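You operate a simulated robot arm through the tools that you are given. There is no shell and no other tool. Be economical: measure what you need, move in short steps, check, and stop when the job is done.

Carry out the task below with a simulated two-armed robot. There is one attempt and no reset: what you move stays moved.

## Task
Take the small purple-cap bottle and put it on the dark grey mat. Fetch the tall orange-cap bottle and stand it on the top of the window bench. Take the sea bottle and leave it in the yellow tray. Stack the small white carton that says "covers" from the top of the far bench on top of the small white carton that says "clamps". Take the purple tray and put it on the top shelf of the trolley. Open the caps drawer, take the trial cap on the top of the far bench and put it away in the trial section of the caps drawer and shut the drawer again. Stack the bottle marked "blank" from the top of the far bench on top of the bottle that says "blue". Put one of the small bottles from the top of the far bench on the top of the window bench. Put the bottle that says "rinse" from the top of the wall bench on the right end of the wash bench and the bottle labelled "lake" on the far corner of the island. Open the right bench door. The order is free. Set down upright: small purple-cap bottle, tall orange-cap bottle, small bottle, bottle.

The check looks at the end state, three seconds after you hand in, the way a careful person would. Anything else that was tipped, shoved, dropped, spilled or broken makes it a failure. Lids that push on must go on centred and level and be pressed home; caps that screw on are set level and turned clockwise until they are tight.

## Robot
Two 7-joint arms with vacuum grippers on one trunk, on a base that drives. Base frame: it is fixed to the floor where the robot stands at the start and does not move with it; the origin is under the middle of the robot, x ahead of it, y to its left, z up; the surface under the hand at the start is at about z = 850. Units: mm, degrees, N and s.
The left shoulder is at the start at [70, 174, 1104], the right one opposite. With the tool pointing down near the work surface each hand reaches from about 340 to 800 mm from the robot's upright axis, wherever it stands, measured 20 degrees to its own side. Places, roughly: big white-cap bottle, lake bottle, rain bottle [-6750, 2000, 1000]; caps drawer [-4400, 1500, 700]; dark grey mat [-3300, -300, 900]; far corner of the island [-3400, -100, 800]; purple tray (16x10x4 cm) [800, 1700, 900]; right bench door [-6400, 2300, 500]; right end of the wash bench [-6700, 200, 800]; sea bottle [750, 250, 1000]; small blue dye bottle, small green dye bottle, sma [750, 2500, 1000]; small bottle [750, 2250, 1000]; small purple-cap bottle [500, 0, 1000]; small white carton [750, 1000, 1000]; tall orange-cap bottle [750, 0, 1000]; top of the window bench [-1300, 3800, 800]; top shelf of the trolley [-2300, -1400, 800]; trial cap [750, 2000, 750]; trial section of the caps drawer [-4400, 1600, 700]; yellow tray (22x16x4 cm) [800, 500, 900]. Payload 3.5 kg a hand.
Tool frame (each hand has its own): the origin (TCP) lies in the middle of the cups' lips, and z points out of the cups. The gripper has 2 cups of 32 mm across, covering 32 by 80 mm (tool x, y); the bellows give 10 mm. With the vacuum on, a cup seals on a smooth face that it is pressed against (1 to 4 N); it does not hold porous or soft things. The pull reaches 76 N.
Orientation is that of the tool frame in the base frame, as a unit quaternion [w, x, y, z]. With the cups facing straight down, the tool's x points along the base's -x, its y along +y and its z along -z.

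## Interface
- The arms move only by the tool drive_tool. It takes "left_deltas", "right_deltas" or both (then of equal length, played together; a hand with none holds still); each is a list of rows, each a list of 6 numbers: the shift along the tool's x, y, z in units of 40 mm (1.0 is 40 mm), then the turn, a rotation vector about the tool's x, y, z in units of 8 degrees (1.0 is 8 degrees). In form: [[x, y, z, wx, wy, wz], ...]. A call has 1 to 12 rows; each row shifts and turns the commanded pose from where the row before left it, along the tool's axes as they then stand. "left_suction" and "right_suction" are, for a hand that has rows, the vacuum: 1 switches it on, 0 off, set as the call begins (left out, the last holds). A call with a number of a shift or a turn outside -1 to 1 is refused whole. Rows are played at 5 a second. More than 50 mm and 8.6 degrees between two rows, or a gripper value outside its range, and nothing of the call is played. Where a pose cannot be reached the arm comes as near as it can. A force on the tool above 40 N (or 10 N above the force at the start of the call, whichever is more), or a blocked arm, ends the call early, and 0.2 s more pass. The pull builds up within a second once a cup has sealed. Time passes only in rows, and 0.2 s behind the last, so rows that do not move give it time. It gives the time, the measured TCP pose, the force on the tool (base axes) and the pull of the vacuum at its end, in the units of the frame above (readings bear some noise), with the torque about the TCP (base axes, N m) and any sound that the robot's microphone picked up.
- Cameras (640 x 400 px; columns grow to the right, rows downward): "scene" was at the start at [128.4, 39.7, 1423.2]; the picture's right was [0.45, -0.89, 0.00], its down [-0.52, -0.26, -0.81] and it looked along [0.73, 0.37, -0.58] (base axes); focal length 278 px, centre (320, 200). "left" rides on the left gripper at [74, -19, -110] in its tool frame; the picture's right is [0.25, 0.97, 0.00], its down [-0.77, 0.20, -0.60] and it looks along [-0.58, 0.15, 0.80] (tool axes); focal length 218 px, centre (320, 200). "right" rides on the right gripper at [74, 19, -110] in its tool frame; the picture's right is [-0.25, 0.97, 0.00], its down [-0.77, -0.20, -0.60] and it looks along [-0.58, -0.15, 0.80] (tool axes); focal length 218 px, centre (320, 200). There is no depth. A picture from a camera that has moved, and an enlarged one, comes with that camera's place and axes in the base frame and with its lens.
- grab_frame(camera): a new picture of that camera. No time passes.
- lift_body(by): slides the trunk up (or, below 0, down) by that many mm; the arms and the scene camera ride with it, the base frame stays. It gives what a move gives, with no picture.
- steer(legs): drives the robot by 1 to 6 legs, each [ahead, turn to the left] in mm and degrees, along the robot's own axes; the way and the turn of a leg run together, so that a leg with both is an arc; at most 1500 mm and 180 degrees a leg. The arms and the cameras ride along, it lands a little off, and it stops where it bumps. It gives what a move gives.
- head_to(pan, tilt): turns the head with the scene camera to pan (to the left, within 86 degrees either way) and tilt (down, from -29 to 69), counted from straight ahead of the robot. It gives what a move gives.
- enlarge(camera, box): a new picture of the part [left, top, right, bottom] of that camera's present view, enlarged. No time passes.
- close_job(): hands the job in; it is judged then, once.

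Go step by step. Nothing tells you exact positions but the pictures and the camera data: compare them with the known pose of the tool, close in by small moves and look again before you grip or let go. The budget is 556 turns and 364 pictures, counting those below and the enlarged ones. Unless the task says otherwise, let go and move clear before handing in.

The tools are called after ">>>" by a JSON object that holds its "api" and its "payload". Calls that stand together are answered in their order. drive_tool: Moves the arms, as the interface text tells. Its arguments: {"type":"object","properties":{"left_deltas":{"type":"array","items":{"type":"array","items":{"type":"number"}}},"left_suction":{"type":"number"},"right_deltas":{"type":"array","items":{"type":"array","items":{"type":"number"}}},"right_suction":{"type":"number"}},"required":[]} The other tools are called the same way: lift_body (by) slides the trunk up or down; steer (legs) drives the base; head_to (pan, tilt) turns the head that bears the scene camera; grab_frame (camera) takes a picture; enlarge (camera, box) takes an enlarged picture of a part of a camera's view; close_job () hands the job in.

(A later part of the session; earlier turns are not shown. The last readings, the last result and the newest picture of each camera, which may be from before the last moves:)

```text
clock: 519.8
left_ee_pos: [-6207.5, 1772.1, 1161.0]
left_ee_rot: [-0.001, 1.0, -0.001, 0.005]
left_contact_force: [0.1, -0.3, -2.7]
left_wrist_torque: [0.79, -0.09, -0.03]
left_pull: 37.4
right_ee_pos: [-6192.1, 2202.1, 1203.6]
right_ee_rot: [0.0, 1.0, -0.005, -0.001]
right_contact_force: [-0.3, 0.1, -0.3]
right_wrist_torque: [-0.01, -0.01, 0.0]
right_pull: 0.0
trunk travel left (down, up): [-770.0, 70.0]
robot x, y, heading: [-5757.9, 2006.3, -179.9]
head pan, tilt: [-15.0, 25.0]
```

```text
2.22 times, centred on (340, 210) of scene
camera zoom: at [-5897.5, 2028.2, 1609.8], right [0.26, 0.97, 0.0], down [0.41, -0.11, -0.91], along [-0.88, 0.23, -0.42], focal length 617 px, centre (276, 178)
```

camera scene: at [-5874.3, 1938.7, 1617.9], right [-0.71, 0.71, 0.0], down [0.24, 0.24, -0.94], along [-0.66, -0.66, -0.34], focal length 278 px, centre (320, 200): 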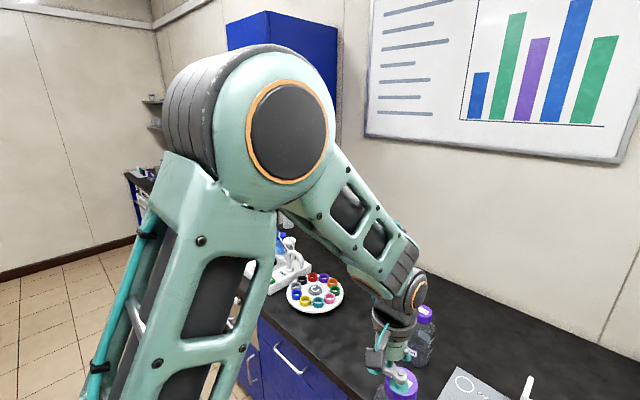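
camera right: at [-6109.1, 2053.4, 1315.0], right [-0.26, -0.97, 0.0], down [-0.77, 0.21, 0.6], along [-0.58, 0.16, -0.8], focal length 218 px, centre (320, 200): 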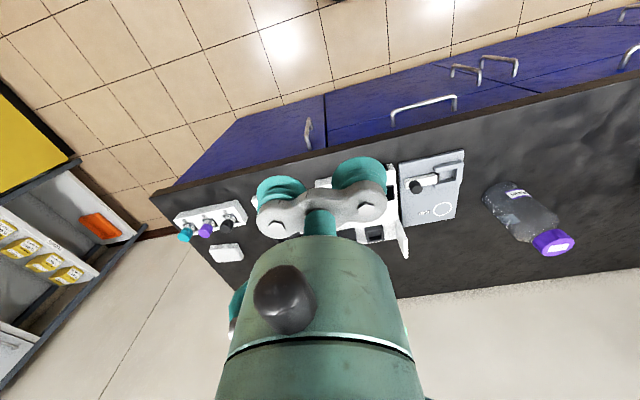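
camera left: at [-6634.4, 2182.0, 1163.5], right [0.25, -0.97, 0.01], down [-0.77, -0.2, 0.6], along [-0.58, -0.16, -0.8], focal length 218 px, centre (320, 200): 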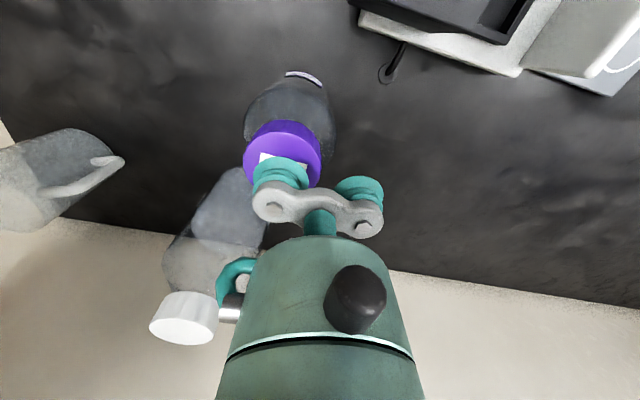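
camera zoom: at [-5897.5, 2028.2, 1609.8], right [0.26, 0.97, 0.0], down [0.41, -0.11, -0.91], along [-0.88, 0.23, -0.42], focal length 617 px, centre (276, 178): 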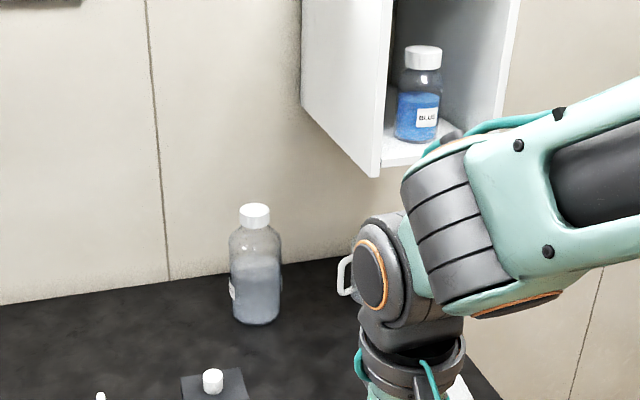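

A bottle in the wall cubby also reads BLUE, but the listed blue bottle is the far-bench one. The white-cap bottle's label faces away to the left, so I move left along the bench to read it and the squeeze bottle.

>>> {"api": "steer", "payload": {"legs": [[0, 90], [750, 0], [0, -90]]}}

>>> {"api": "head_to", "payload": {"pan": -45, "tilt": 22}}

>>> {"api": "grab_frame", "payload": {"camera": "scene"}}

>>> {"api": "head_to", "payload": {"pan": 25, "tilt": 22}}

>>> {"api": "grab_frame", "payload": {"camera": "scene"}}

```text
clock: 531.5
left_ee_pos: [-6217.9, 1031.0, 1161.9]
left_ee_rot: [-0.002, 1.0, -0.011, 0.005]
left_contact_force: [-0.2, -0.1, -2.7]
left_wrist_torque: [0.84, -0.1, 0.01]
left_pull: 38.0
right_ee_pos: [-6196.8, 1459.4, 1204.8]
right_ee_rot: [0.0, 1.0, -0.013, 0.0]
right_contact_force: [0.2, 0.5, 0.0]
right_wrist_torque: [-0.02, -0.01, 0.0]
right_pull: 0.1
trunk travel left (down, up): [-770.0, 70.0]
robot x, y, heading: [-5766.6, 1257.9, 179.5]
head pan, tilt: [-15.0, 25.0]
```

```text
clock: 532.4
left_ee_pos: [-6220.1, 1030.6, 1160.7]
left_ee_rot: [-0.001, 1.0, -0.01, 0.005]
left_contact_force: [0.2, -0.6, -3.2]
left_wrist_torque: [0.82, -0.14, 0.02]
left_pull: 37.5
right_ee_pos: [-6197.2, 1459.2, 1206.1]
right_ee_rot: [0.0, 1.0, -0.014, 0.0]
right_contact_force: [-0.3, 0.3, -0.3]
right_wrist_torque: [-0.06, 0.02, -0.01]
right_pull: 0.1
trunk travel left (down, up): [-770.0, 70.0]
robot x, y, heading: [-5767.5, 1258.0, 179.4]
head pan, tilt: [-45.0, 22.0]
```

```text
195 pictures are left
camera scene: at [-5880.9, 1323.3, 1614.7], right [0.72, 0.7, 0.0], down [0.26, -0.27, -0.93], along [-0.65, 0.66, -0.37], focal length 278 px, centre (320, 200)
```

scene: 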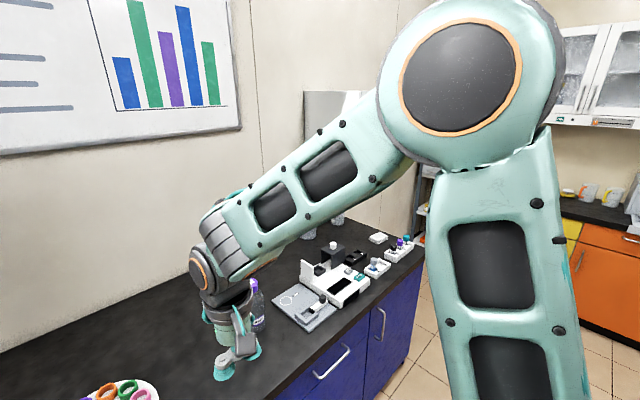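

```text
clock: 533.8
left_ee_pos: [-6219.7, 1030.7, 1159.9]
left_ee_rot: [-0.001, 1.0, -0.01, 0.005]
left_contact_force: [-0.1, -0.5, -2.9]
left_wrist_torque: [0.8, -0.1, 0.06]
left_pull: 37.6
right_ee_pos: [-6196.9, 1458.8, 1205.1]
right_ee_rot: [-0.001, 1.0, -0.013, 0.0]
right_contact_force: [0.4, 0.5, 0.0]
right_wrist_torque: [0.03, -0.01, 0.01]
right_pull: 0.0
trunk travel left (down, up): [-770.0, 70.0]
robot x, y, heading: [-5769.8, 1260.2, 179.2]
head pan, tilt: [25.0, 22.0]
```

```text
194 pictures are left
camera scene: at [-5900.9, 1218.9, 1614.7], right [-0.41, 0.91, 0.0], down [0.34, 0.15, -0.93], along [-0.85, -0.38, -0.37], focal length 278 px, centre (320, 200)
```

scene: 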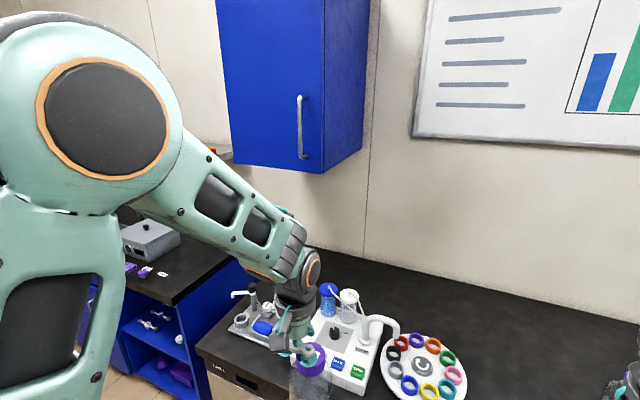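

>>> {"api": "drive_tool", "payload": {"right_deltas": [[0, -0.9, 0, 0, 0, 0], [0, -0.9, 0, 0, 0, 0], [0, -0.9, 0, 0, 0, 0], [0, -0.9, 0, 0, 0, 0]]}}

>>> {"api": "head_to", "payload": {"pan": -42, "tilt": 25}}

>>> {"api": "grab_frame", "payload": {"camera": "scene"}}

```text
clock: 534.8
left_ee_pos: [-6218.9, 1032.1, 1159.9]
left_ee_rot: [0.0, 1.0, -0.01, 0.005]
left_contact_force: [0.5, 0.5, -2.8]
left_wrist_torque: [0.8, -0.09, 0.0]
left_pull: 37.8
right_ee_pos: [-6192.8, 1606.8, 1204.5]
right_ee_rot: [-0.001, 1.0, -0.013, 0.0]
right_contact_force: [0.0, 0.2, 0.1]
right_wrist_torque: [0.03, -0.03, 0.01]
right_pull: 0.1
trunk travel left (down, up): [-770.0, 70.0]
robot x, y, heading: [-5763.1, 1256.5, 179.2]
head pan, tilt: [25.0, 22.0]
```

```text
clock: 536.2
left_ee_pos: [-6219.2, 1031.2, 1160.7]
left_ee_rot: [-0.001, 1.0, -0.011, 0.005]
left_contact_force: [-0.3, 0.2, -3.3]
left_wrist_torque: [0.82, -0.1, 0.04]
left_pull: 37.8
right_ee_pos: [-6192.6, 1603.7, 1205.8]
right_ee_rot: [0.0, 1.0, -0.014, 0.0]
right_contact_force: [-0.2, 0.6, -0.4]
right_wrist_torque: [-0.01, 0.01, -0.01]
right_pull: 0.1
trunk travel left (down, up): [-770.0, 70.0]
robot x, y, heading: [-5763.9, 1252.3, 179.4]
head pan, tilt: [-42.0, 25.0]
```

```text
193 pictures are left
camera scene: at [-5883.8, 1319.5, 1609.8], right [0.68, 0.73, 0.0], down [0.31, -0.29, -0.91], along [-0.66, 0.62, -0.42], focal length 278 px, centre (320, 200)
```

scene: 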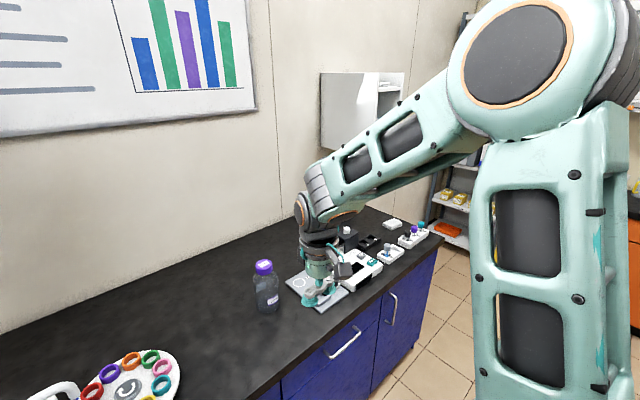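

>>> {"api": "steer", "payload": {"legs": [[0, -38]]}}

>>> {"api": "head_to", "payload": {"pan": 0, "tilt": 25}}

>>> {"api": "enlarge", "payload": {"camera": "scene", "box": [220, 100, 420, 300]}}

```text
clock: 538.4
left_ee_pos: [-6262.6, 1355.6, 1160.8]
left_ee_rot: [0.0, 0.942, -0.335, 0.004]
left_contact_force: [-0.1, 0.6, -3.4]
left_wrist_torque: [0.61, -0.58, 0.04]
left_pull: 38.4
right_ee_pos: [-5890.2, 1792.6, 1205.9]
right_ee_rot: [-0.001, 0.941, -0.338, 0.0]
right_contact_force: [-1.4, -0.1, -0.3]
right_wrist_torque: [-0.01, -0.01, 0.01]
right_pull: 0.1
trunk travel left (down, up): [-770.0, 70.0]
robot x, y, heading: [-5763.0, 1258.4, 141.3]
head pan, tilt: [-42.0, 25.0]
```

```text
clock: 539.5
left_ee_pos: [-6261.3, 1357.0, 1160.9]
left_ee_rot: [0.002, 0.943, -0.334, 0.005]
left_contact_force: [-0.3, -0.2, -4.0]
left_wrist_torque: [0.58, -0.62, 0.01]
left_pull: 37.9
right_ee_pos: [-5889.8, 1793.1, 1205.8]
right_ee_rot: [-0.001, 0.941, -0.337, 0.0]
right_contact_force: [0.3, -0.9, 0.7]
right_wrist_torque: [-0.01, 0.0, 0.0]
right_pull: 0.0
trunk travel left (down, up): [-770.0, 70.0]
robot x, y, heading: [-5767.1, 1256.6, 141.2]
head pan, tilt: [0.0, 25.0]
```

```text
2.00 times, centred on (320, 200) of scene
camera zoom: at [-5877.1, 1345.3, 1609.8], right [0.63, 0.78, 0.0], down [0.33, -0.26, -0.91], along [-0.71, 0.57, -0.42], focal length 555 px, centre (320, 200)
```

zoom: 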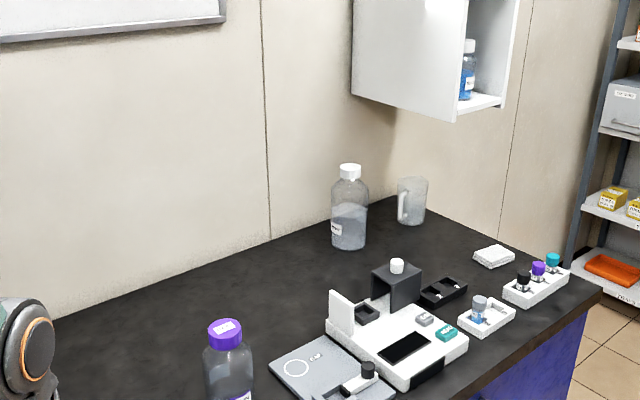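

>>> {"api": "enlarge", "payload": {"camera": "scene", "box": [310, 170, 350, 235]}}

```text
6.15 times, centred on (330, 202) of scene
camera zoom: at [-5877.1, 1345.3, 1609.8], right [0.63, 0.78, 0.0], down [0.33, -0.26, -0.91], along [-0.71, 0.57, -0.42], focal length 1708 px, centre (258, 185)
```

zoom: 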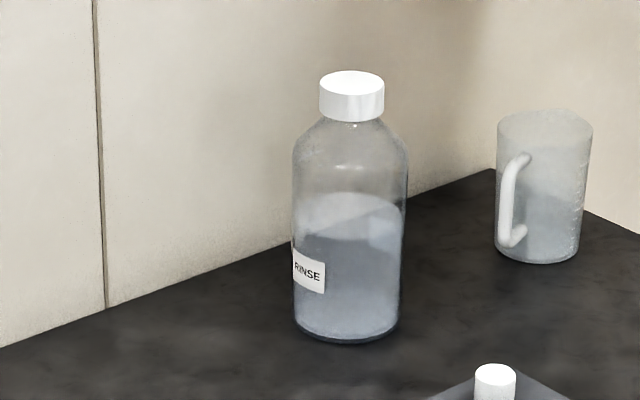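

It reads RINSE. It stands at about [-6895, 2265], far back, so I must reach it from the bench's right end. I drive round and back into the space beside the bench.

>>> {"api": "steer", "payload": {"legs": [[0, -51.2], [1000, 0], [740, 0], [0, -90]]}}

>>> {"api": "head_to", "payload": {"pan": -80, "tilt": 30}}

>>> {"api": "grab_frame", "payload": {"camera": "scene"}}

```text
clock: 554.4
left_ee_pos: [-5336.2, 3238.2, 1161.7]
left_ee_rot: [-0.006, -0.006, 1.0, -0.002]
left_contact_force: [0.8, 0.3, -3.6]
left_wrist_torque: [-0.83, 0.06, 0.0]
left_pull: 37.9
right_ee_pos: [-5344.4, 2665.0, 1205.1]
right_ee_rot: [0.0, -0.002, 1.0, -0.002]
right_contact_force: [-0.3, 0.5, 0.3]
right_wrist_torque: [0.0, 0.0, 0.0]
right_pull: 0.1
trunk travel left (down, up): [-770.0, 70.0]
robot x, y, heading: [-5781.1, 3002.8, 0.7]
head pan, tilt: [0.0, 25.0]
```

```text
clock: 555.9
left_ee_pos: [-5335.5, 3238.5, 1160.8]
left_ee_rot: [-0.005, -0.005, 1.0, 0.0]
left_contact_force: [-0.2, 0.2, -3.4]
left_wrist_torque: [-0.83, 0.03, 0.0]
left_pull: 38.0
right_ee_pos: [-5343.2, 2664.5, 1206.8]
right_ee_rot: [0.0, -0.002, 1.0, 0.0]
right_contact_force: [-0.3, -0.3, 0.8]
right_wrist_torque: [-0.01, -0.01, 0.0]
right_pull: 0.0
trunk travel left (down, up): [-770.0, 70.0]
robot x, y, heading: [-5784.2, 2998.5, 1.0]
head pan, tilt: [-80.0, 30.0]
```

```text
190 pictures are left
camera scene: at [-5714.6, 2911.0, 1601.9], right [-0.98, -0.19, 0.0], down [-0.1, 0.49, -0.87], along [0.16, -0.85, -0.5], focal length 278 px, centre (320, 200)
```

scene: 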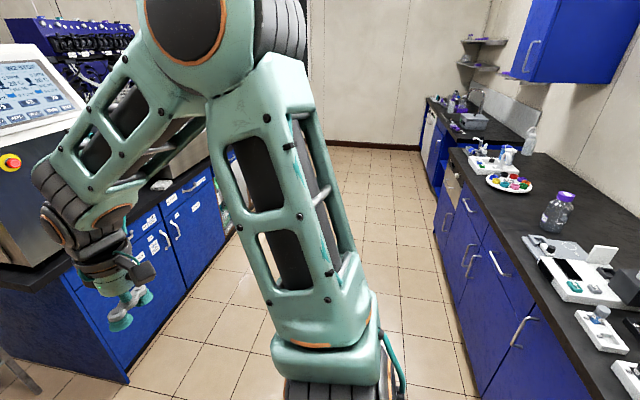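

>>> {"api": "steer", "payload": {"legs": [[0, -1], [-800, 0], [0, -45]]}}

>>> {"api": "head_to", "payload": {"pan": -70, "tilt": 35}}

>>> {"api": "grab_frame", "payload": {"camera": "scene"}}

```text
clock: 562.6
left_ee_pos: [-6083.3, 2856.0, 1156.1]
left_ee_rot: [-0.009, 0.378, 0.926, -0.001]
left_contact_force: [0.2, -0.7, -2.9]
left_wrist_torque: [-0.53, 0.58, -0.05]
left_pull: 37.5
right_ee_pos: [-6493.5, 2457.3, 1204.8]
right_ee_rot: [-0.007, 0.379, 0.925, -0.006]
right_contact_force: [-0.5, -0.1, 1.0]
right_wrist_torque: [0.02, -0.01, -0.01]
right_pull: 0.0
trunk travel left (down, up): [-770.0, 70.0]
robot x, y, heading: [-6578.3, 2999.3, -43.8]
head pan, tilt: [-80.0, 30.0]
stopped in leg 3: the robot was blocked; the commanded pose is now the measured one
```

```text
clock: 563.3
left_ee_pos: [-6081.9, 2855.5, 1156.0]
left_ee_rot: [-0.009, 0.378, 0.926, -0.002]
left_contact_force: [0.2, 0.2, -2.9]
left_wrist_torque: [-0.55, 0.63, -0.05]
left_pull: 37.5
right_ee_pos: [-6493.5, 2457.6, 1205.4]
right_ee_rot: [-0.007, 0.38, 0.925, -0.005]
right_contact_force: [-0.3, -0.3, 0.5]
right_wrist_torque: [0.06, 0.02, -0.01]
right_pull: 0.0
trunk travel left (down, up): [-770.0, 70.0]
robot x, y, heading: [-6578.9, 3005.2, -43.8]
head pan, tilt: [-70.0, 35.0]
```

```text
189 pictures are left
camera scene: at [-6561.9, 2887.9, 1594.4], right [-0.91, 0.41, 0.01], down [0.22, 0.52, -0.82], along [-0.34, -0.75, -0.57], focal length 278 px, centre (320, 200)
```

scene: 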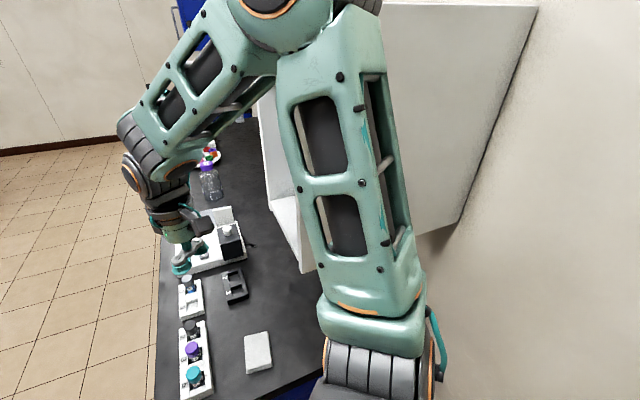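

The wall cubby is in the way of the right arm here, so a top grip is not possible from this side. I back out; instead I'll take RINSE from the front by its side with a horizontal hand (its large radius should seal). First I drive out and check the cubby.

>>> {"api": "steer", "payload": {"legs": [[0, 43.8], [800, 0], [0, 90]]}}

>>> {"api": "steer", "payload": {"legs": [[-800, 0], [0, 90]]}}

>>> {"api": "head_to", "payload": {"pan": -12, "tilt": 22}}

>>> {"api": "grab_frame", "payload": {"camera": "scene"}}

```text
clock: 573.4
left_ee_pos: [-6007.5, 3452.3, 1160.6]
left_ee_rot: [-0.004, -0.697, 0.717, -0.004]
left_contact_force: [0.6, 1.0, -3.0]
left_wrist_torque: [-0.09, -0.79, -0.06]
left_pull: 37.9
right_ee_pos: [-5434.2, 3419.2, 1204.8]
right_ee_rot: [0.001, -0.696, 0.718, -0.003]
right_contact_force: [-0.1, -0.4, 0.3]
right_wrist_torque: [-0.03, 0.0, -0.01]
right_pull: 0.1
trunk travel left (down, up): [-770.0, 70.0]
robot x, y, heading: [-5787.6, 2996.8, 88.7]
head pan, tilt: [-70.0, 35.0]
```

```text
clock: 581.5
left_ee_pos: [-6254.7, 1972.4, 1160.5]
left_ee_rot: [0.0, 1.0, -0.012, 0.005]
left_contact_force: [0.5, -0.4, -0.5]
left_wrist_torque: [0.02, 0.0, -0.02]
left_pull: 0.1
right_ee_pos: [-6227.8, 2546.1, 1204.3]
right_ee_rot: [-0.001, 1.0, -0.013, 0.002]
right_contact_force: [0.0, 0.8, 0.1]
right_wrist_torque: [0.02, 0.04, 0.0]
right_pull: 0.2
trunk travel left (down, up): [-770.0, 70.0]
robot x, y, heading: [-5795.1, 2196.3, 179.3]
head pan, tilt: [-70.0, 35.0]
```

```text
clock: 582.8
left_ee_pos: [-6255.0, 1973.0, 1160.7]
left_ee_rot: [0.0, 1.0, -0.011, 0.005]
left_contact_force: [0.2, -0.7, 0.1]
left_wrist_torque: [0.02, -0.02, -0.01]
left_pull: 0.1
right_ee_pos: [-6228.3, 2544.2, 1205.4]
right_ee_rot: [-0.003, 1.0, -0.013, 0.001]
right_contact_force: [0.3, -0.2, 0.3]
right_wrist_torque: [-0.01, -0.03, 0.01]
right_pull: 0.0
trunk travel left (down, up): [-770.0, 70.0]
robot x, y, heading: [-5797.9, 2194.8, 179.3]
head pan, tilt: [-12.0, 22.0]
```

```text
188 pictures are left
camera scene: at [-5942.1, 2218.4, 1614.7], right [0.22, 0.97, 0.0], down [0.37, -0.08, -0.93], along [-0.9, 0.21, -0.37], focal length 278 px, centre (320, 200)
```

scene: 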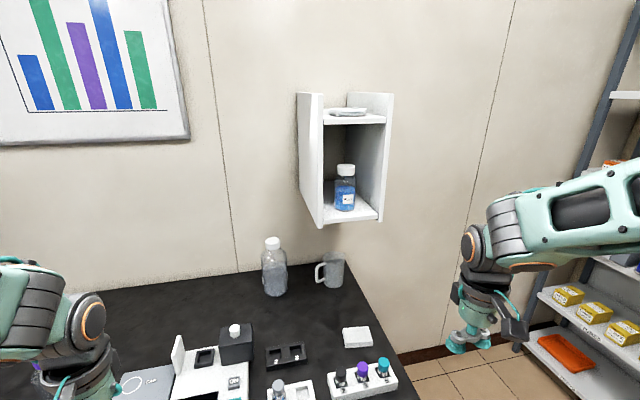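

The lake bottle has come off the left hand during that drive. I look for it.

>>> {"api": "head_to", "payload": {"pan": 20, "tilt": 50}}

>>> {"api": "grab_frame", "payload": {"camera": "scene"}}

>>> {"api": "head_to", "payload": {"pan": -50, "tilt": 45}}

>>> {"api": "grab_frame", "payload": {"camera": "scene"}}

>>> {"api": "grab_frame", "payload": {"camera": "left"}}

```text
clock: 583.7
left_ee_pos: [-6254.6, 1973.1, 1159.8]
left_ee_rot: [-0.001, 1.0, -0.012, 0.006]
left_contact_force: [-0.2, 0.5, -0.1]
left_wrist_torque: [0.0, 0.0, 0.0]
left_pull: 0.1
right_ee_pos: [-6227.5, 2546.0, 1205.5]
right_ee_rot: [-0.003, 1.0, -0.014, 0.002]
right_contact_force: [0.3, 0.1, 0.5]
right_wrist_torque: [0.02, 0.01, 0.02]
right_pull: 0.0
trunk travel left (down, up): [-770.0, 70.0]
robot x, y, heading: [-5804.2, 2195.8, 179.2]
head pan, tilt: [20.0, 50.0]
```

```text
187 pictures are left
camera scene: at [-5924.4, 2172.5, 1572.4], right [-0.33, 0.94, 0.0], down [0.72, 0.25, -0.64], along [-0.61, -0.21, -0.77], focal length 278 px, centre (320, 200)
```

scene: 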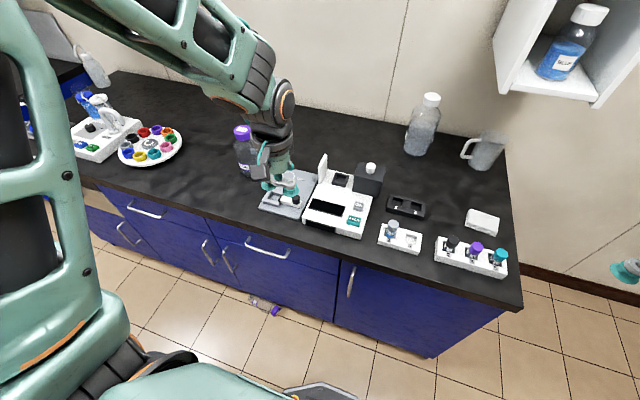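

```text
clock: 585.1
left_ee_pos: [-6255.3, 1972.5, 1159.6]
left_ee_rot: [0.0, 1.0, -0.013, 0.006]
left_contact_force: [0.6, -0.5, 0.3]
left_wrist_torque: [-0.01, 0.02, 0.01]
left_pull: 0.1
right_ee_pos: [-6227.3, 2544.8, 1205.5]
right_ee_rot: [-0.003, 1.0, -0.014, 0.002]
right_contact_force: [0.6, 0.1, 0.0]
right_wrist_torque: [0.0, 0.03, -0.02]
right_pull: 0.0
trunk travel left (down, up): [-770.0, 70.0]
robot x, y, heading: [-5801.8, 2195.5, 179.1]
head pan, tilt: [-50.0, 45.0]
```

```text
186 pictures are left
camera scene: at [-5903.0, 2260.6, 1579.3], right [0.78, 0.63, 0.0], down [0.45, -0.55, -0.71], along [-0.45, 0.55, -0.71], focal length 278 px, centre (320, 200)
```

scene: 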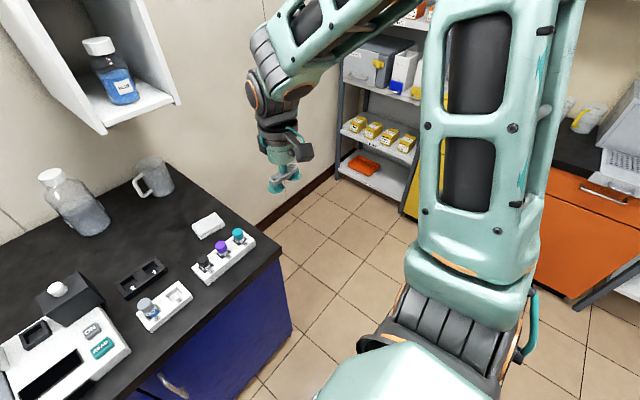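

```text
185 pictures are left
camera left: at [-6182.0, 1990.0, 1270.6], right [0.23, -0.97, 0.0], down [-0.78, -0.18, 0.6], along [-0.58, -0.14, -0.8], focal length 218 px, centre (320, 200)
```

left: 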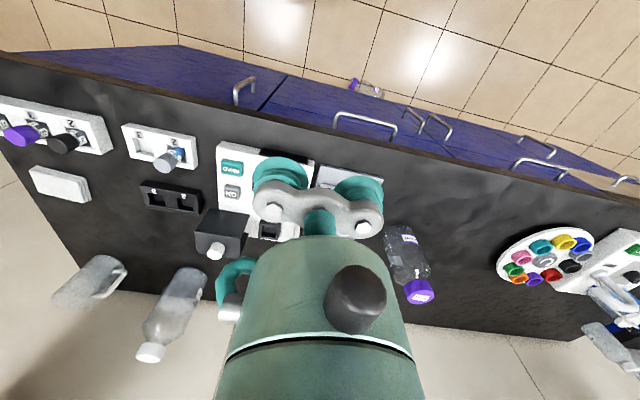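

>>> {"api": "head_to", "payload": {"pan": 15, "tilt": 60}}

>>> {"api": "grab_frame", "payload": {"camera": "scene"}}

>>> {"api": "enlarge", "payload": {"camera": "left", "box": [330, 60, 400, 110]}}

```text
clock: 586.5
left_ee_pos: [-6255.1, 1972.7, 1160.0]
left_ee_rot: [0.001, 1.0, -0.012, 0.005]
left_contact_force: [-0.1, -0.6, 0.5]
left_wrist_torque: [-0.04, 0.01, 0.01]
left_pull: 0.3
right_ee_pos: [-6226.5, 2545.6, 1205.7]
right_ee_rot: [-0.004, 1.0, -0.013, 0.002]
right_contact_force: [0.5, -0.2, -0.1]
right_wrist_torque: [0.01, -0.01, -0.02]
right_pull: 0.0
trunk travel left (down, up): [-770.0, 70.0]
robot x, y, heading: [-5802.8, 2196.4, 179.5]
head pan, tilt: [15.0, 60.0]
```

```text
184 pictures are left
camera scene: at [-5916.3, 2181.4, 1559.8], right [-0.24, 0.97, 0.0], down [0.84, 0.21, -0.5], along [-0.48, -0.12, -0.87], focal length 278 px, centre (320, 200)
```

scene: 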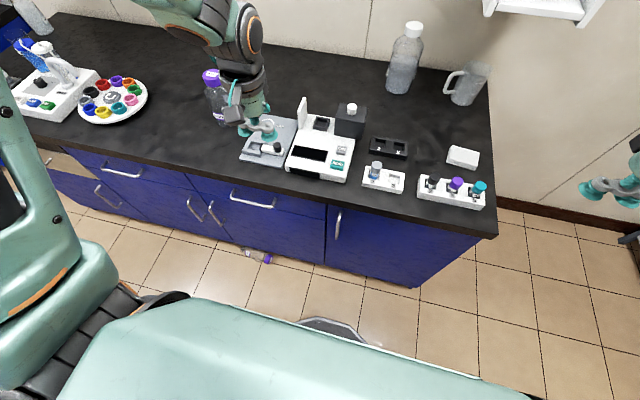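

```text
8.00 times, centred on (365, 85) of left
camera zoom: at [-6181.9, 1990.0, 1270.6], right [0.23, -0.97, 0.0], down [-0.78, -0.18, 0.6], along [-0.58, -0.14, -0.8], focal length 1746 px, centre (-40, 1120)
```

zoom: 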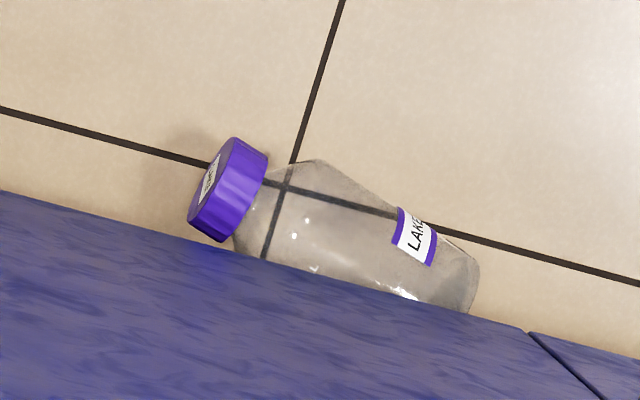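

The lake bottle lies intact on the floor against the bench at about [-6332, 1612–1777], cap toward +y. Its body is large enough to seal on, so I'll pick it up by its side with both cups, the hand pitched 45°. I reposition and lower the trunk.

>>> {"api": "steer", "payload": {"legs": [[-110, 0], [0, 90], [316, 0], [0, -90]]}}

>>> {"api": "lift_body", "payload": {"by": -640}}

>>> {"api": "head_to", "payload": {"pan": 8, "tilt": 40}}

>>> {"api": "grab_frame", "payload": {"camera": "scene"}}

>>> {"api": "grab_frame", "payload": {"camera": "left"}}

```text
clock: 597.0
left_ee_pos: [-6151.0, 1655.9, 1160.6]
left_ee_rot: [-0.001, 1.0, -0.012, 0.005]
left_contact_force: [-0.5, -0.2, -0.7]
left_wrist_torque: [-0.01, 0.04, -0.01]
left_pull: 0.0
right_ee_pos: [-6122.1, 2228.5, 1205.6]
right_ee_rot: [-0.003, 1.0, -0.013, 0.002]
right_contact_force: [0.6, -0.3, 0.2]
right_wrist_torque: [-0.01, 0.0, -0.02]
right_pull: 0.0
trunk travel left (down, up): [-770.0, 70.0]
robot x, y, heading: [-5697.1, 1880.6, 179.2]
head pan, tilt: [15.0, 60.0]
```

```text
refused: -640 is not a number from -400 to 400
```

```text
clock: 597.9
left_ee_pos: [-6150.1, 1656.3, 1161.3]
left_ee_rot: [0.0, 1.0, -0.012, 0.005]
left_contact_force: [-0.1, -0.8, 0.0]
left_wrist_torque: [0.0, 0.01, 0.01]
left_pull: 0.1
right_ee_pos: [-6122.5, 2229.3, 1205.1]
right_ee_rot: [-0.003, 1.0, -0.013, 0.002]
right_contact_force: [0.5, -0.8, -0.3]
right_wrist_torque: [-0.01, 0.01, -0.01]
right_pull: 0.1
trunk travel left (down, up): [-770.0, 70.0]
robot x, y, heading: [-5696.0, 1880.1, 179.1]
head pan, tilt: [8.0, 40.0]
```

```text
182 pictures are left
camera scene: at [-5831.0, 1870.5, 1586.5], right [-0.12, 0.99, 0.0], down [0.64, 0.08, -0.77], along [-0.76, -0.09, -0.64], focal length 278 px, centre (320, 200)
```

scene: 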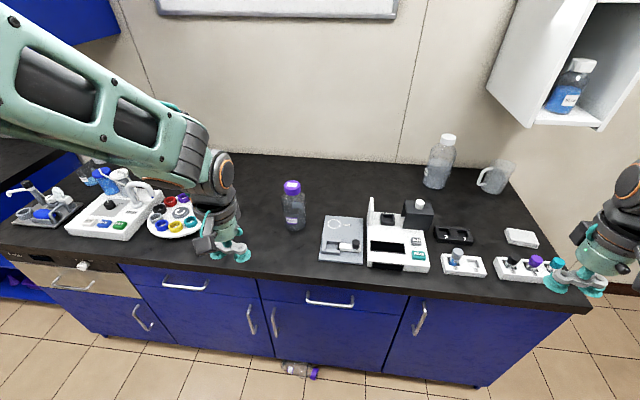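

```text
181 pictures are left
camera left: at [-6077.2, 1673.7, 1270.7], right [0.23, -0.97, 0.0], down [-0.78, -0.18, 0.6], along [-0.58, -0.14, -0.8], focal length 218 px, centre (320, 200)
```

left: 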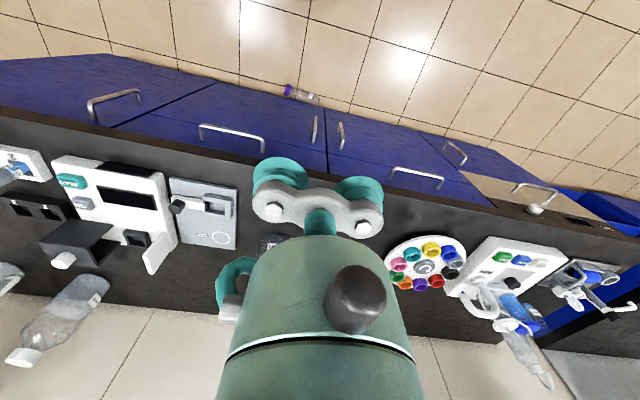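

>>> {"api": "lift_body", "payload": {"by": -400}}

>>> {"api": "lift_body", "payload": {"by": -250}}

>>> {"api": "head_to", "payload": {"pan": 8, "tilt": 45}}

>>> {"api": "grab_frame", "payload": {"camera": "scene"}}

>>> {"api": "grab_frame", "payload": {"camera": "left"}}

```text
clock: 601.7
left_ee_pos: [-6150.1, 1656.5, 760.2]
left_ee_rot: [0.001, 1.0, -0.013, 0.006]
left_contact_force: [0.4, -0.7, -0.1]
left_wrist_torque: [-0.03, 0.02, 0.0]
left_pull: 0.1
right_ee_pos: [-6122.3, 2229.5, 805.1]
right_ee_rot: [-0.003, 1.0, -0.014, 0.003]
right_contact_force: [-0.1, -0.1, 0.0]
right_wrist_torque: [-0.01, -0.01, 0.01]
right_pull: 0.1
trunk travel left (down, up): [-370.0, 470.0]
robot x, y, heading: [-5695.8, 1880.3, 179.0]
head pan, tilt: [8.0, 40.0]
```

```text
clock: 604.3
left_ee_pos: [-6150.7, 1656.3, 511.4]
left_ee_rot: [0.0, 1.0, -0.011, 0.005]
left_contact_force: [1.1, 0.2, -0.1]
left_wrist_torque: [0.01, -0.05, -0.01]
left_pull: 0.1
right_ee_pos: [-6121.7, 2229.9, 555.4]
right_ee_rot: [-0.002, 1.0, -0.014, 0.002]
right_contact_force: [0.3, 0.5, 0.1]
right_wrist_torque: [0.01, 0.03, 0.0]
right_pull: 0.1
trunk travel left (down, up): [-120.0, 720.0]
robot x, y, heading: [-5695.9, 1883.8, 179.2]
head pan, tilt: [8.0, 40.0]
```

```text
clock: 604.9
left_ee_pos: [-6150.2, 1655.7, 511.0]
left_ee_rot: [0.0, 1.0, -0.013, 0.005]
left_contact_force: [-0.6, -0.3, 0.3]
left_wrist_torque: [-0.02, 0.05, 0.01]
left_pull: 0.1
right_ee_pos: [-6121.2, 2228.3, 555.2]
right_ee_rot: [-0.002, 1.0, -0.014, 0.001]
right_contact_force: [-0.7, 0.1, 0.1]
right_wrist_torque: [0.01, 0.0, 0.03]
right_pull: 0.1
trunk travel left (down, up): [-120.0, 720.0]
robot x, y, heading: [-5694.5, 1882.3, 179.0]
head pan, tilt: [8.0, 45.0]
```

```text
180 pictures are left
camera scene: at [-5827.3, 1870.8, 929.3], right [-0.12, 0.99, 0.0], down [0.7, 0.09, -0.71], along [-0.7, -0.09, -0.71], focal length 278 px, centre (320, 200)
```

scene: 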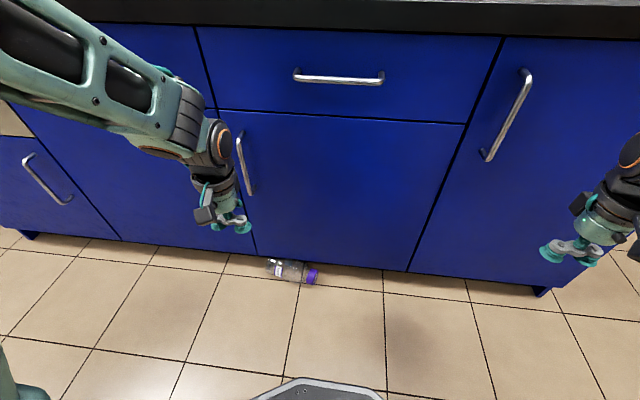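

```text
179 pictures are left
camera left: at [-6077.2, 1673.5, 620.6], right [0.23, -0.97, 0.0], down [-0.78, -0.18, 0.6], along [-0.58, -0.14, -0.8], focal length 218 px, centre (320, 200)
```

left: 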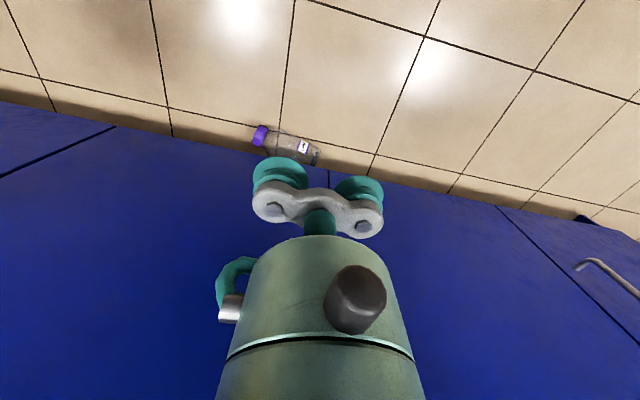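

>>> {"api": "enlarge", "payload": {"camera": "scene", "box": [240, 240, 340, 300]}}

>>> {"api": "enlarge", "payload": {"camera": "left", "box": [230, 100, 350, 180]}}

```text
6.40 times, centred on (290, 270) of scene
camera zoom: at [-5827.3, 1870.8, 929.3], right [-0.12, 0.99, 0.0], down [0.7, 0.09, -0.71], along [-0.7, -0.09, -0.71], focal length 1776 px, centre (512, -248)
```

zoom: 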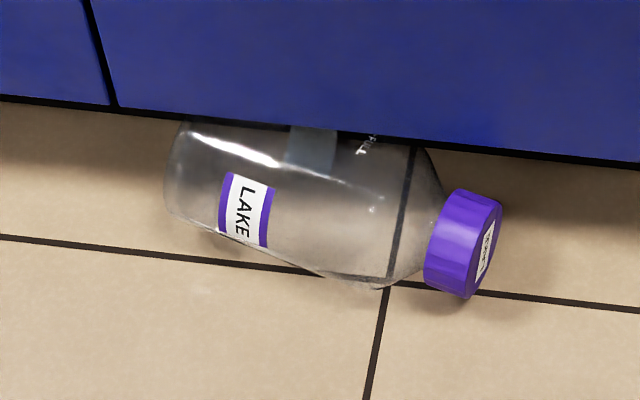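

```text
5.00 times, centred on (290, 140) of left
camera zoom: at [-6077.2, 1673.5, 620.6], right [0.23, -0.97, 0.0], down [-0.78, -0.18, 0.6], along [-0.58, -0.14, -0.8], focal length 1091 px, centre (470, 500)
```

zoom: 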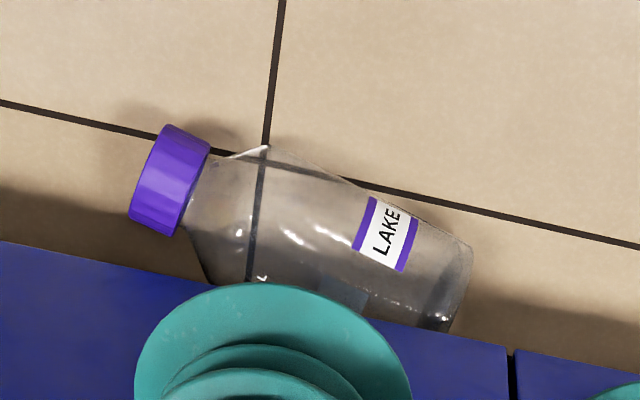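

The bottle's axis runs from base [-6350, 1613] to cap [-6326, 1793]. I turn and pitch the left hand 45° and move to a standoff in front of its body.

>>> {"api": "drive_tool", "payload": {"left_deltas": [[0, 0, 0, 0, 0, 0.78], [0, 0, 0, 0, -0.94, 0], [0, 0, 0, 0, -0.94, 0], [0, 0, 0, 0, -0.94, 0], [0, 0, 0, 0, -0.94, 0], [0, 0, 0, 0, -0.94, 0], [0, 0, 0, 0, -0.93, 0]]}}

>>> {"api": "drive_tool", "payload": {"left_deltas": [[0.5, 0.016, 0.85, 0, 0, 0], [0.5, 0.016, 0.85, 0, 0, 0], [0.5, 0.016, 0.85, 0, 0, 0], [0.5, 0.016, 0.85, 0, 0, 0], [0.5, 0.016, 0.85, 0, 0, 0], [0.5, 0.016, 0.85, 0, 0, 0], [0.5, 0.016, 0.85, 0, 0, 0], [0.5, 0.016, 0.85, 0, 0, 0]]}}

>>> {"api": "grab_frame", "payload": {"camera": "left"}}

>>> {"api": "grab_frame", "payload": {"camera": "scene"}}

```text
clock: 606.5
left_ee_pos: [-6175.8, 1655.6, 512.7]
left_ee_rot: [-0.025, 0.924, -0.06, -0.378]
left_contact_force: [0.6, 0.3, 0.3]
left_wrist_torque: [0.0, -0.02, -0.03]
left_pull: 0.1
left hand out of reach, approached as far as the arm can: row 6, 7
right_ee_pos: [-6121.6, 2230.0, 554.6]
right_ee_rot: [-0.003, 1.0, -0.014, 0.002]
right_contact_force: [0.2, 0.4, -0.5]
right_wrist_torque: [0.01, 0.0, 0.02]
right_pull: 0.0
trunk travel left (down, up): [-120.0, 720.0]
robot x, y, heading: [-5695.5, 1881.3, 179.3]
head pan, tilt: [8.0, 45.0]
```

```text
clock: 608.3
left_ee_pos: [-6252.7, 1662.0, 208.0]
left_ee_rot: [-0.027, 0.924, -0.062, -0.377]
left_contact_force: [0.1, -0.2, 0.2]
left_wrist_torque: [0.0, -0.01, 0.01]
left_pull: 0.0
right_ee_pos: [-6123.1, 2229.9, 554.9]
right_ee_rot: [-0.003, 1.0, -0.013, 0.002]
right_contact_force: [-0.7, -0.6, -0.2]
right_wrist_torque: [0.04, 0.05, 0.01]
right_pull: 0.0
trunk travel left (down, up): [-120.0, 720.0]
robot x, y, heading: [-5694.7, 1879.5, 179.2]
head pan, tilt: [8.0, 45.0]
```

```text
176 pictures are left
camera left: at [-6120.4, 1663.5, 234.2], right [0.05, -0.98, -0.18], down [-0.15, -0.18, 0.97], along [-0.99, -0.02, -0.16], focal length 218 px, centre (320, 200)
```

left: 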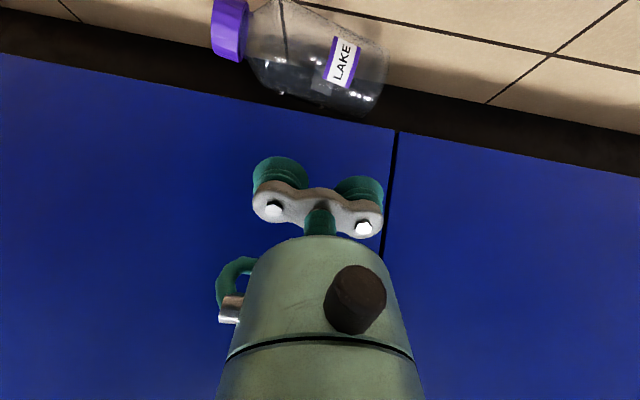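

```text
175 pictures are left
camera scene: at [-5827.4, 1870.7, 929.3], right [-0.12, 0.99, 0.0], down [0.7, 0.09, -0.71], along [-0.7, -0.09, -0.71], focal length 278 px, centre (320, 200)
```

scene: 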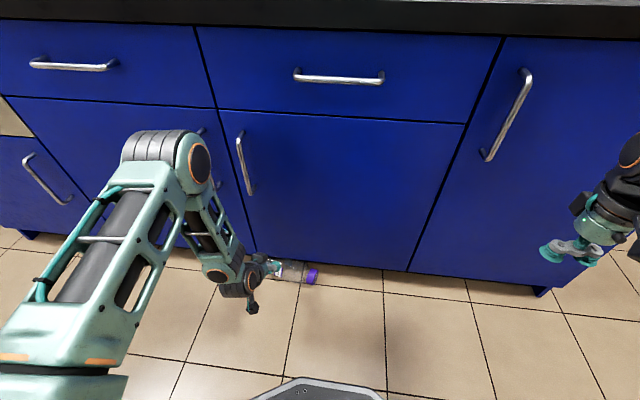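

>>> {"api": "drive_tool", "payload": {"left_deltas": [[0.7, 0, 0.6, 0, 0, 0], [0.7, 0, 0.6, 0, 0, 0], [0, 0, 0.8, 0, 0, 0], [0, 0, 0.6, 0, 0, 0]]}}

>>> {"api": "grab_frame", "payload": {"camera": "left"}}

>>> {"api": "enlarge", "payload": {"camera": "scene", "box": [220, 220, 360, 320]}}

```text
clock: 609.3
left_ee_pos: [-6285.6, 1666.9, 93.7]
left_ee_rot: [-0.026, 0.923, -0.062, -0.378]
left_contact_force: [1.0, 0.0, 0.1]
left_wrist_torque: [0.04, 0.01, 0.0]
left_pull: 0.1
right_ee_pos: [-6121.7, 2228.2, 554.7]
right_ee_rot: [-0.003, 1.0, -0.014, 0.002]
right_contact_force: [0.0, 0.7, 0.1]
right_wrist_torque: [-0.02, 0.0, -0.01]
right_pull: 0.0
trunk travel left (down, up): [-120.0, 720.0]
robot x, y, heading: [-5696.7, 1881.6, 179.0]
head pan, tilt: [8.0, 45.0]
```

```text
174 pictures are left
camera left: at [-6153.7, 1669.0, 120.6], right [0.05, -0.98, -0.18], down [-0.15, -0.18, 0.97], along [-0.99, -0.02, -0.16], focal length 218 px, centre (320, 200)
```

left: 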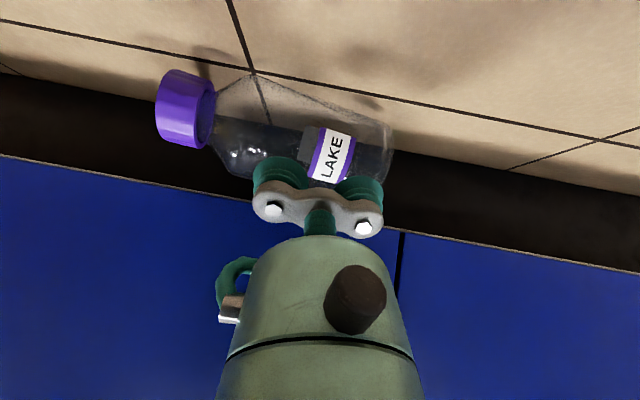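

```text
4.00 times, centred on (290, 270) of scene
camera zoom: at [-5827.3, 1870.7, 929.3], right [-0.12, 0.99, 0.0], down [0.7, 0.09, -0.71], along [-0.7, -0.09, -0.71], focal length 1110 px, centre (440, -80)
```

zoom: 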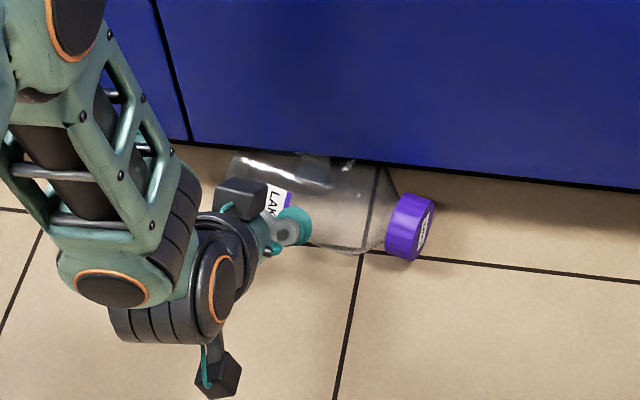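

>>> {"api": "drive_tool", "payload": {"left_deltas": [[0.08, 0, 0.5, 0, 0, 0], [0, 0, 0.3, 0, 0, 0], [0, 0, 0.15, 0, 0, 0], [0, 0, 0.1, 0, 0, 0], [0, 0, 0, 0, 0, 0], [0, 0, 0, 0, 0, 0]], "left_suction": 1}}

>>> {"api": "grab_frame", "payload": {"camera": "left"}}

```text
clock: 610.7
left_ee_pos: [-6312.0, 1671.7, 61.5]
left_ee_rot: [-0.027, 0.924, -0.063, -0.377]
left_contact_force: [-0.2, -0.3, 0.6]
left_wrist_torque: [-0.02, 0.04, -0.05]
left_pull: 0.1
right_ee_pos: [-6122.2, 2229.5, 554.5]
right_ee_rot: [-0.003, 1.0, -0.014, 0.002]
right_contact_force: [-0.2, -0.4, -0.7]
right_wrist_torque: [0.0, -0.02, 0.01]
right_pull: 0.1
trunk travel left (down, up): [-120.0, 720.0]
robot x, y, heading: [-5696.8, 1880.4, 179.1]
head pan, tilt: [8.0, 45.0]
```

```text
172 pictures are left
camera left: at [-6179.4, 1672.8, 87.8], right [0.05, -0.98, -0.18], down [-0.15, -0.18, 0.97], along [-0.99, -0.02, -0.16], focal length 218 px, centre (320, 200)
```

left: 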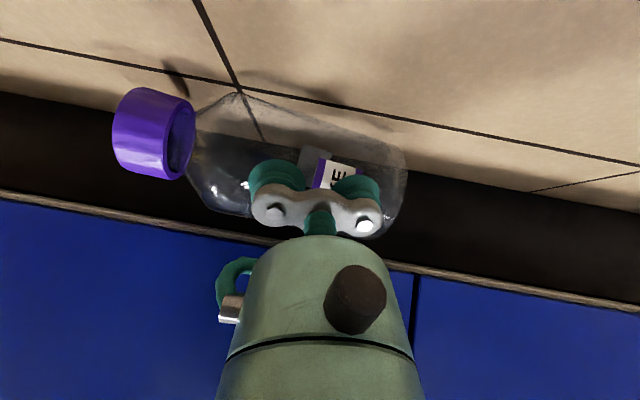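

>>> {"api": "drive_tool", "payload": {"left_deltas": [[-0.17, 0, 0, 0, 0, 0], [0, 0, 0.1, 0, 0, 0], [0, 0, 0.1, 0, 0, 0], [0, 0, 0.08, 0, 0, 0], [0, 0, 0, 0, 0, 0], [0, 0, 0, 0, 0, 0]]}}

```text
clock: 612.1
left_ee_pos: [-6323.5, 1672.0, 58.6]
left_ee_rot: [-0.027, 0.923, -0.062, -0.378]
left_contact_force: [17.8, 3.2, 17.4]
left_wrist_torque: [0.57, 0.22, 0.64]
left_pull: 38.0
right_ee_pos: [-6121.2, 2229.3, 556.5]
right_ee_rot: [-0.002, 1.0, -0.014, 0.001]
right_contact_force: [-0.1, -1.4, -0.1]
right_wrist_torque: [0.01, 0.0, -0.03]
right_pull: 0.1
trunk travel left (down, up): [-120.0, 720.0]
robot x, y, heading: [-5697.1, 1881.8, 179.3]
head pan, tilt: [8.0, 45.0]
```

>>> {"api": "drive_tool", "payload": {"left_deltas": [[0, 0, 0.04, 0, 0, 0], [0, 0, 0, 0, 0, 0], [0, 0, 0, 0, 0, 0]]}}

>>> {"api": "enlarge", "payload": {"camera": "left", "box": [180, 60, 440, 250]}}

```text
clock: 612.9
left_ee_pos: [-6324.6, 1673.4, 58.3]
left_ee_rot: [-0.026, 0.924, -0.062, -0.378]
left_contact_force: [23.6, 5.0, 21.6]
left_wrist_torque: [0.3, 0.34, 0.48]
left_pull: 37.8
right_ee_pos: [-6121.3, 2228.8, 556.5]
right_ee_rot: [-0.001, 1.0, -0.014, 0.0]
right_contact_force: [-0.3, 0.6, 0.0]
right_wrist_torque: [0.01, -0.01, 0.02]
right_pull: 0.1
trunk travel left (down, up): [-120.0, 720.0]
robot x, y, heading: [-5694.7, 1878.3, 179.2]
head pan, tilt: [8.0, 45.0]
```

```text
2.11 times, centred on (310, 155) of left
camera zoom: at [-6193.0, 1674.7, 84.2], right [0.05, -0.98, -0.18], down [-0.15, -0.18, 0.97], along [-0.99, -0.02, -0.16], focal length 460 px, centre (341, 295)
```

zoom: 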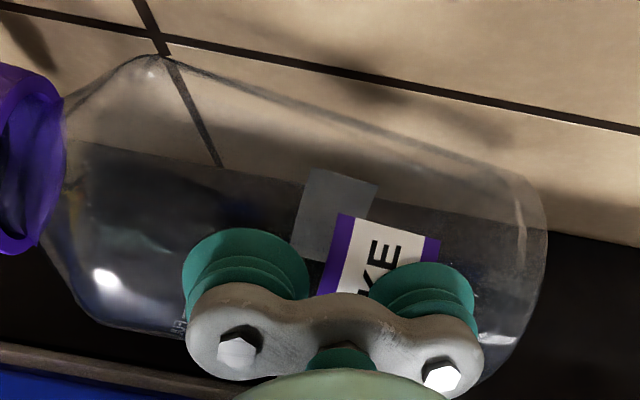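

>>> {"api": "drive_tool", "payload": {"left_deltas": [[0, 0, -0.05, 0, 0, 0], [0, 0, -0.05, 0, 0, 0], [0, 0, -0.03, 0, 0, 0], [0, 0, 0, 0, 0, 0]]}}

```text
clock: 613.9
left_ee_pos: [-6320.6, 1672.4, 62.0]
left_ee_rot: [-0.025, 0.924, -0.062, -0.378]
left_contact_force: [0.0, -0.5, -1.0]
left_wrist_torque: [-0.05, 0.23, -0.07]
left_pull: 75.3
right_ee_pos: [-6121.9, 2229.2, 556.1]
right_ee_rot: [-0.003, 1.0, -0.014, 0.002]
right_contact_force: [-0.1, 0.3, -0.3]
right_wrist_torque: [0.01, -0.01, 0.02]
right_pull: 0.0
trunk travel left (down, up): [-120.0, 720.0]
robot x, y, heading: [-5693.4, 1881.1, 179.2]
head pan, tilt: [8.0, 45.0]
```

Both cups sealed now. I draw it out along the approach line and up, slowly.

>>> {"api": "drive_tool", "payload": {"left_deltas": [[0, 0, -0.2, 0, 0, 0], [0, 0, -0.4, 0, 0, 0], [0, 0, -0.5, 0, 0, 0], [0, 0, -0.6, 0, 0, 0], [0, 0, -0.6, 0, 0, 0], [-0.4, 0, -0.5, 0, 0, 0], [-0.5, 0, -0.5, 0, 0, 0], [-0.5, 0, -0.5, 0, 0, 0], [-0.5, 0, -0.5, 0, 0, 0]]}}

>>> {"api": "grab_frame", "payload": {"camera": "scene"}}

```text
clock: 615.9
left_ee_pos: [-6255.1, 1662.4, 236.9]
left_ee_rot: [-0.027, 0.924, -0.061, -0.378]
left_contact_force: [0.4, 0.6, -3.0]
left_wrist_torque: [0.03, 0.0, -0.1]
left_pull: 75.8
right_ee_pos: [-6121.6, 2229.6, 555.6]
right_ee_rot: [-0.003, 1.0, -0.015, 0.002]
right_contact_force: [-0.3, -1.0, -1.1]
right_wrist_torque: [0.0, 0.0, 0.01]
right_pull: 0.0
trunk travel left (down, up): [-120.0, 720.0]
robot x, y, heading: [-5700.6, 1878.3, 179.1]
head pan, tilt: [8.0, 45.0]
```

```text
170 pictures are left
camera scene: at [-5827.4, 1870.8, 929.2], right [-0.12, 0.99, 0.0], down [0.7, 0.09, -0.71], along [-0.7, -0.09, -0.71], focal length 278 px, centre (320, 200)
```

scene: 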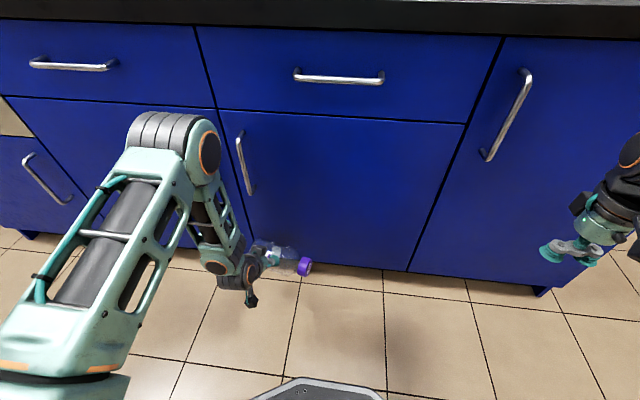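

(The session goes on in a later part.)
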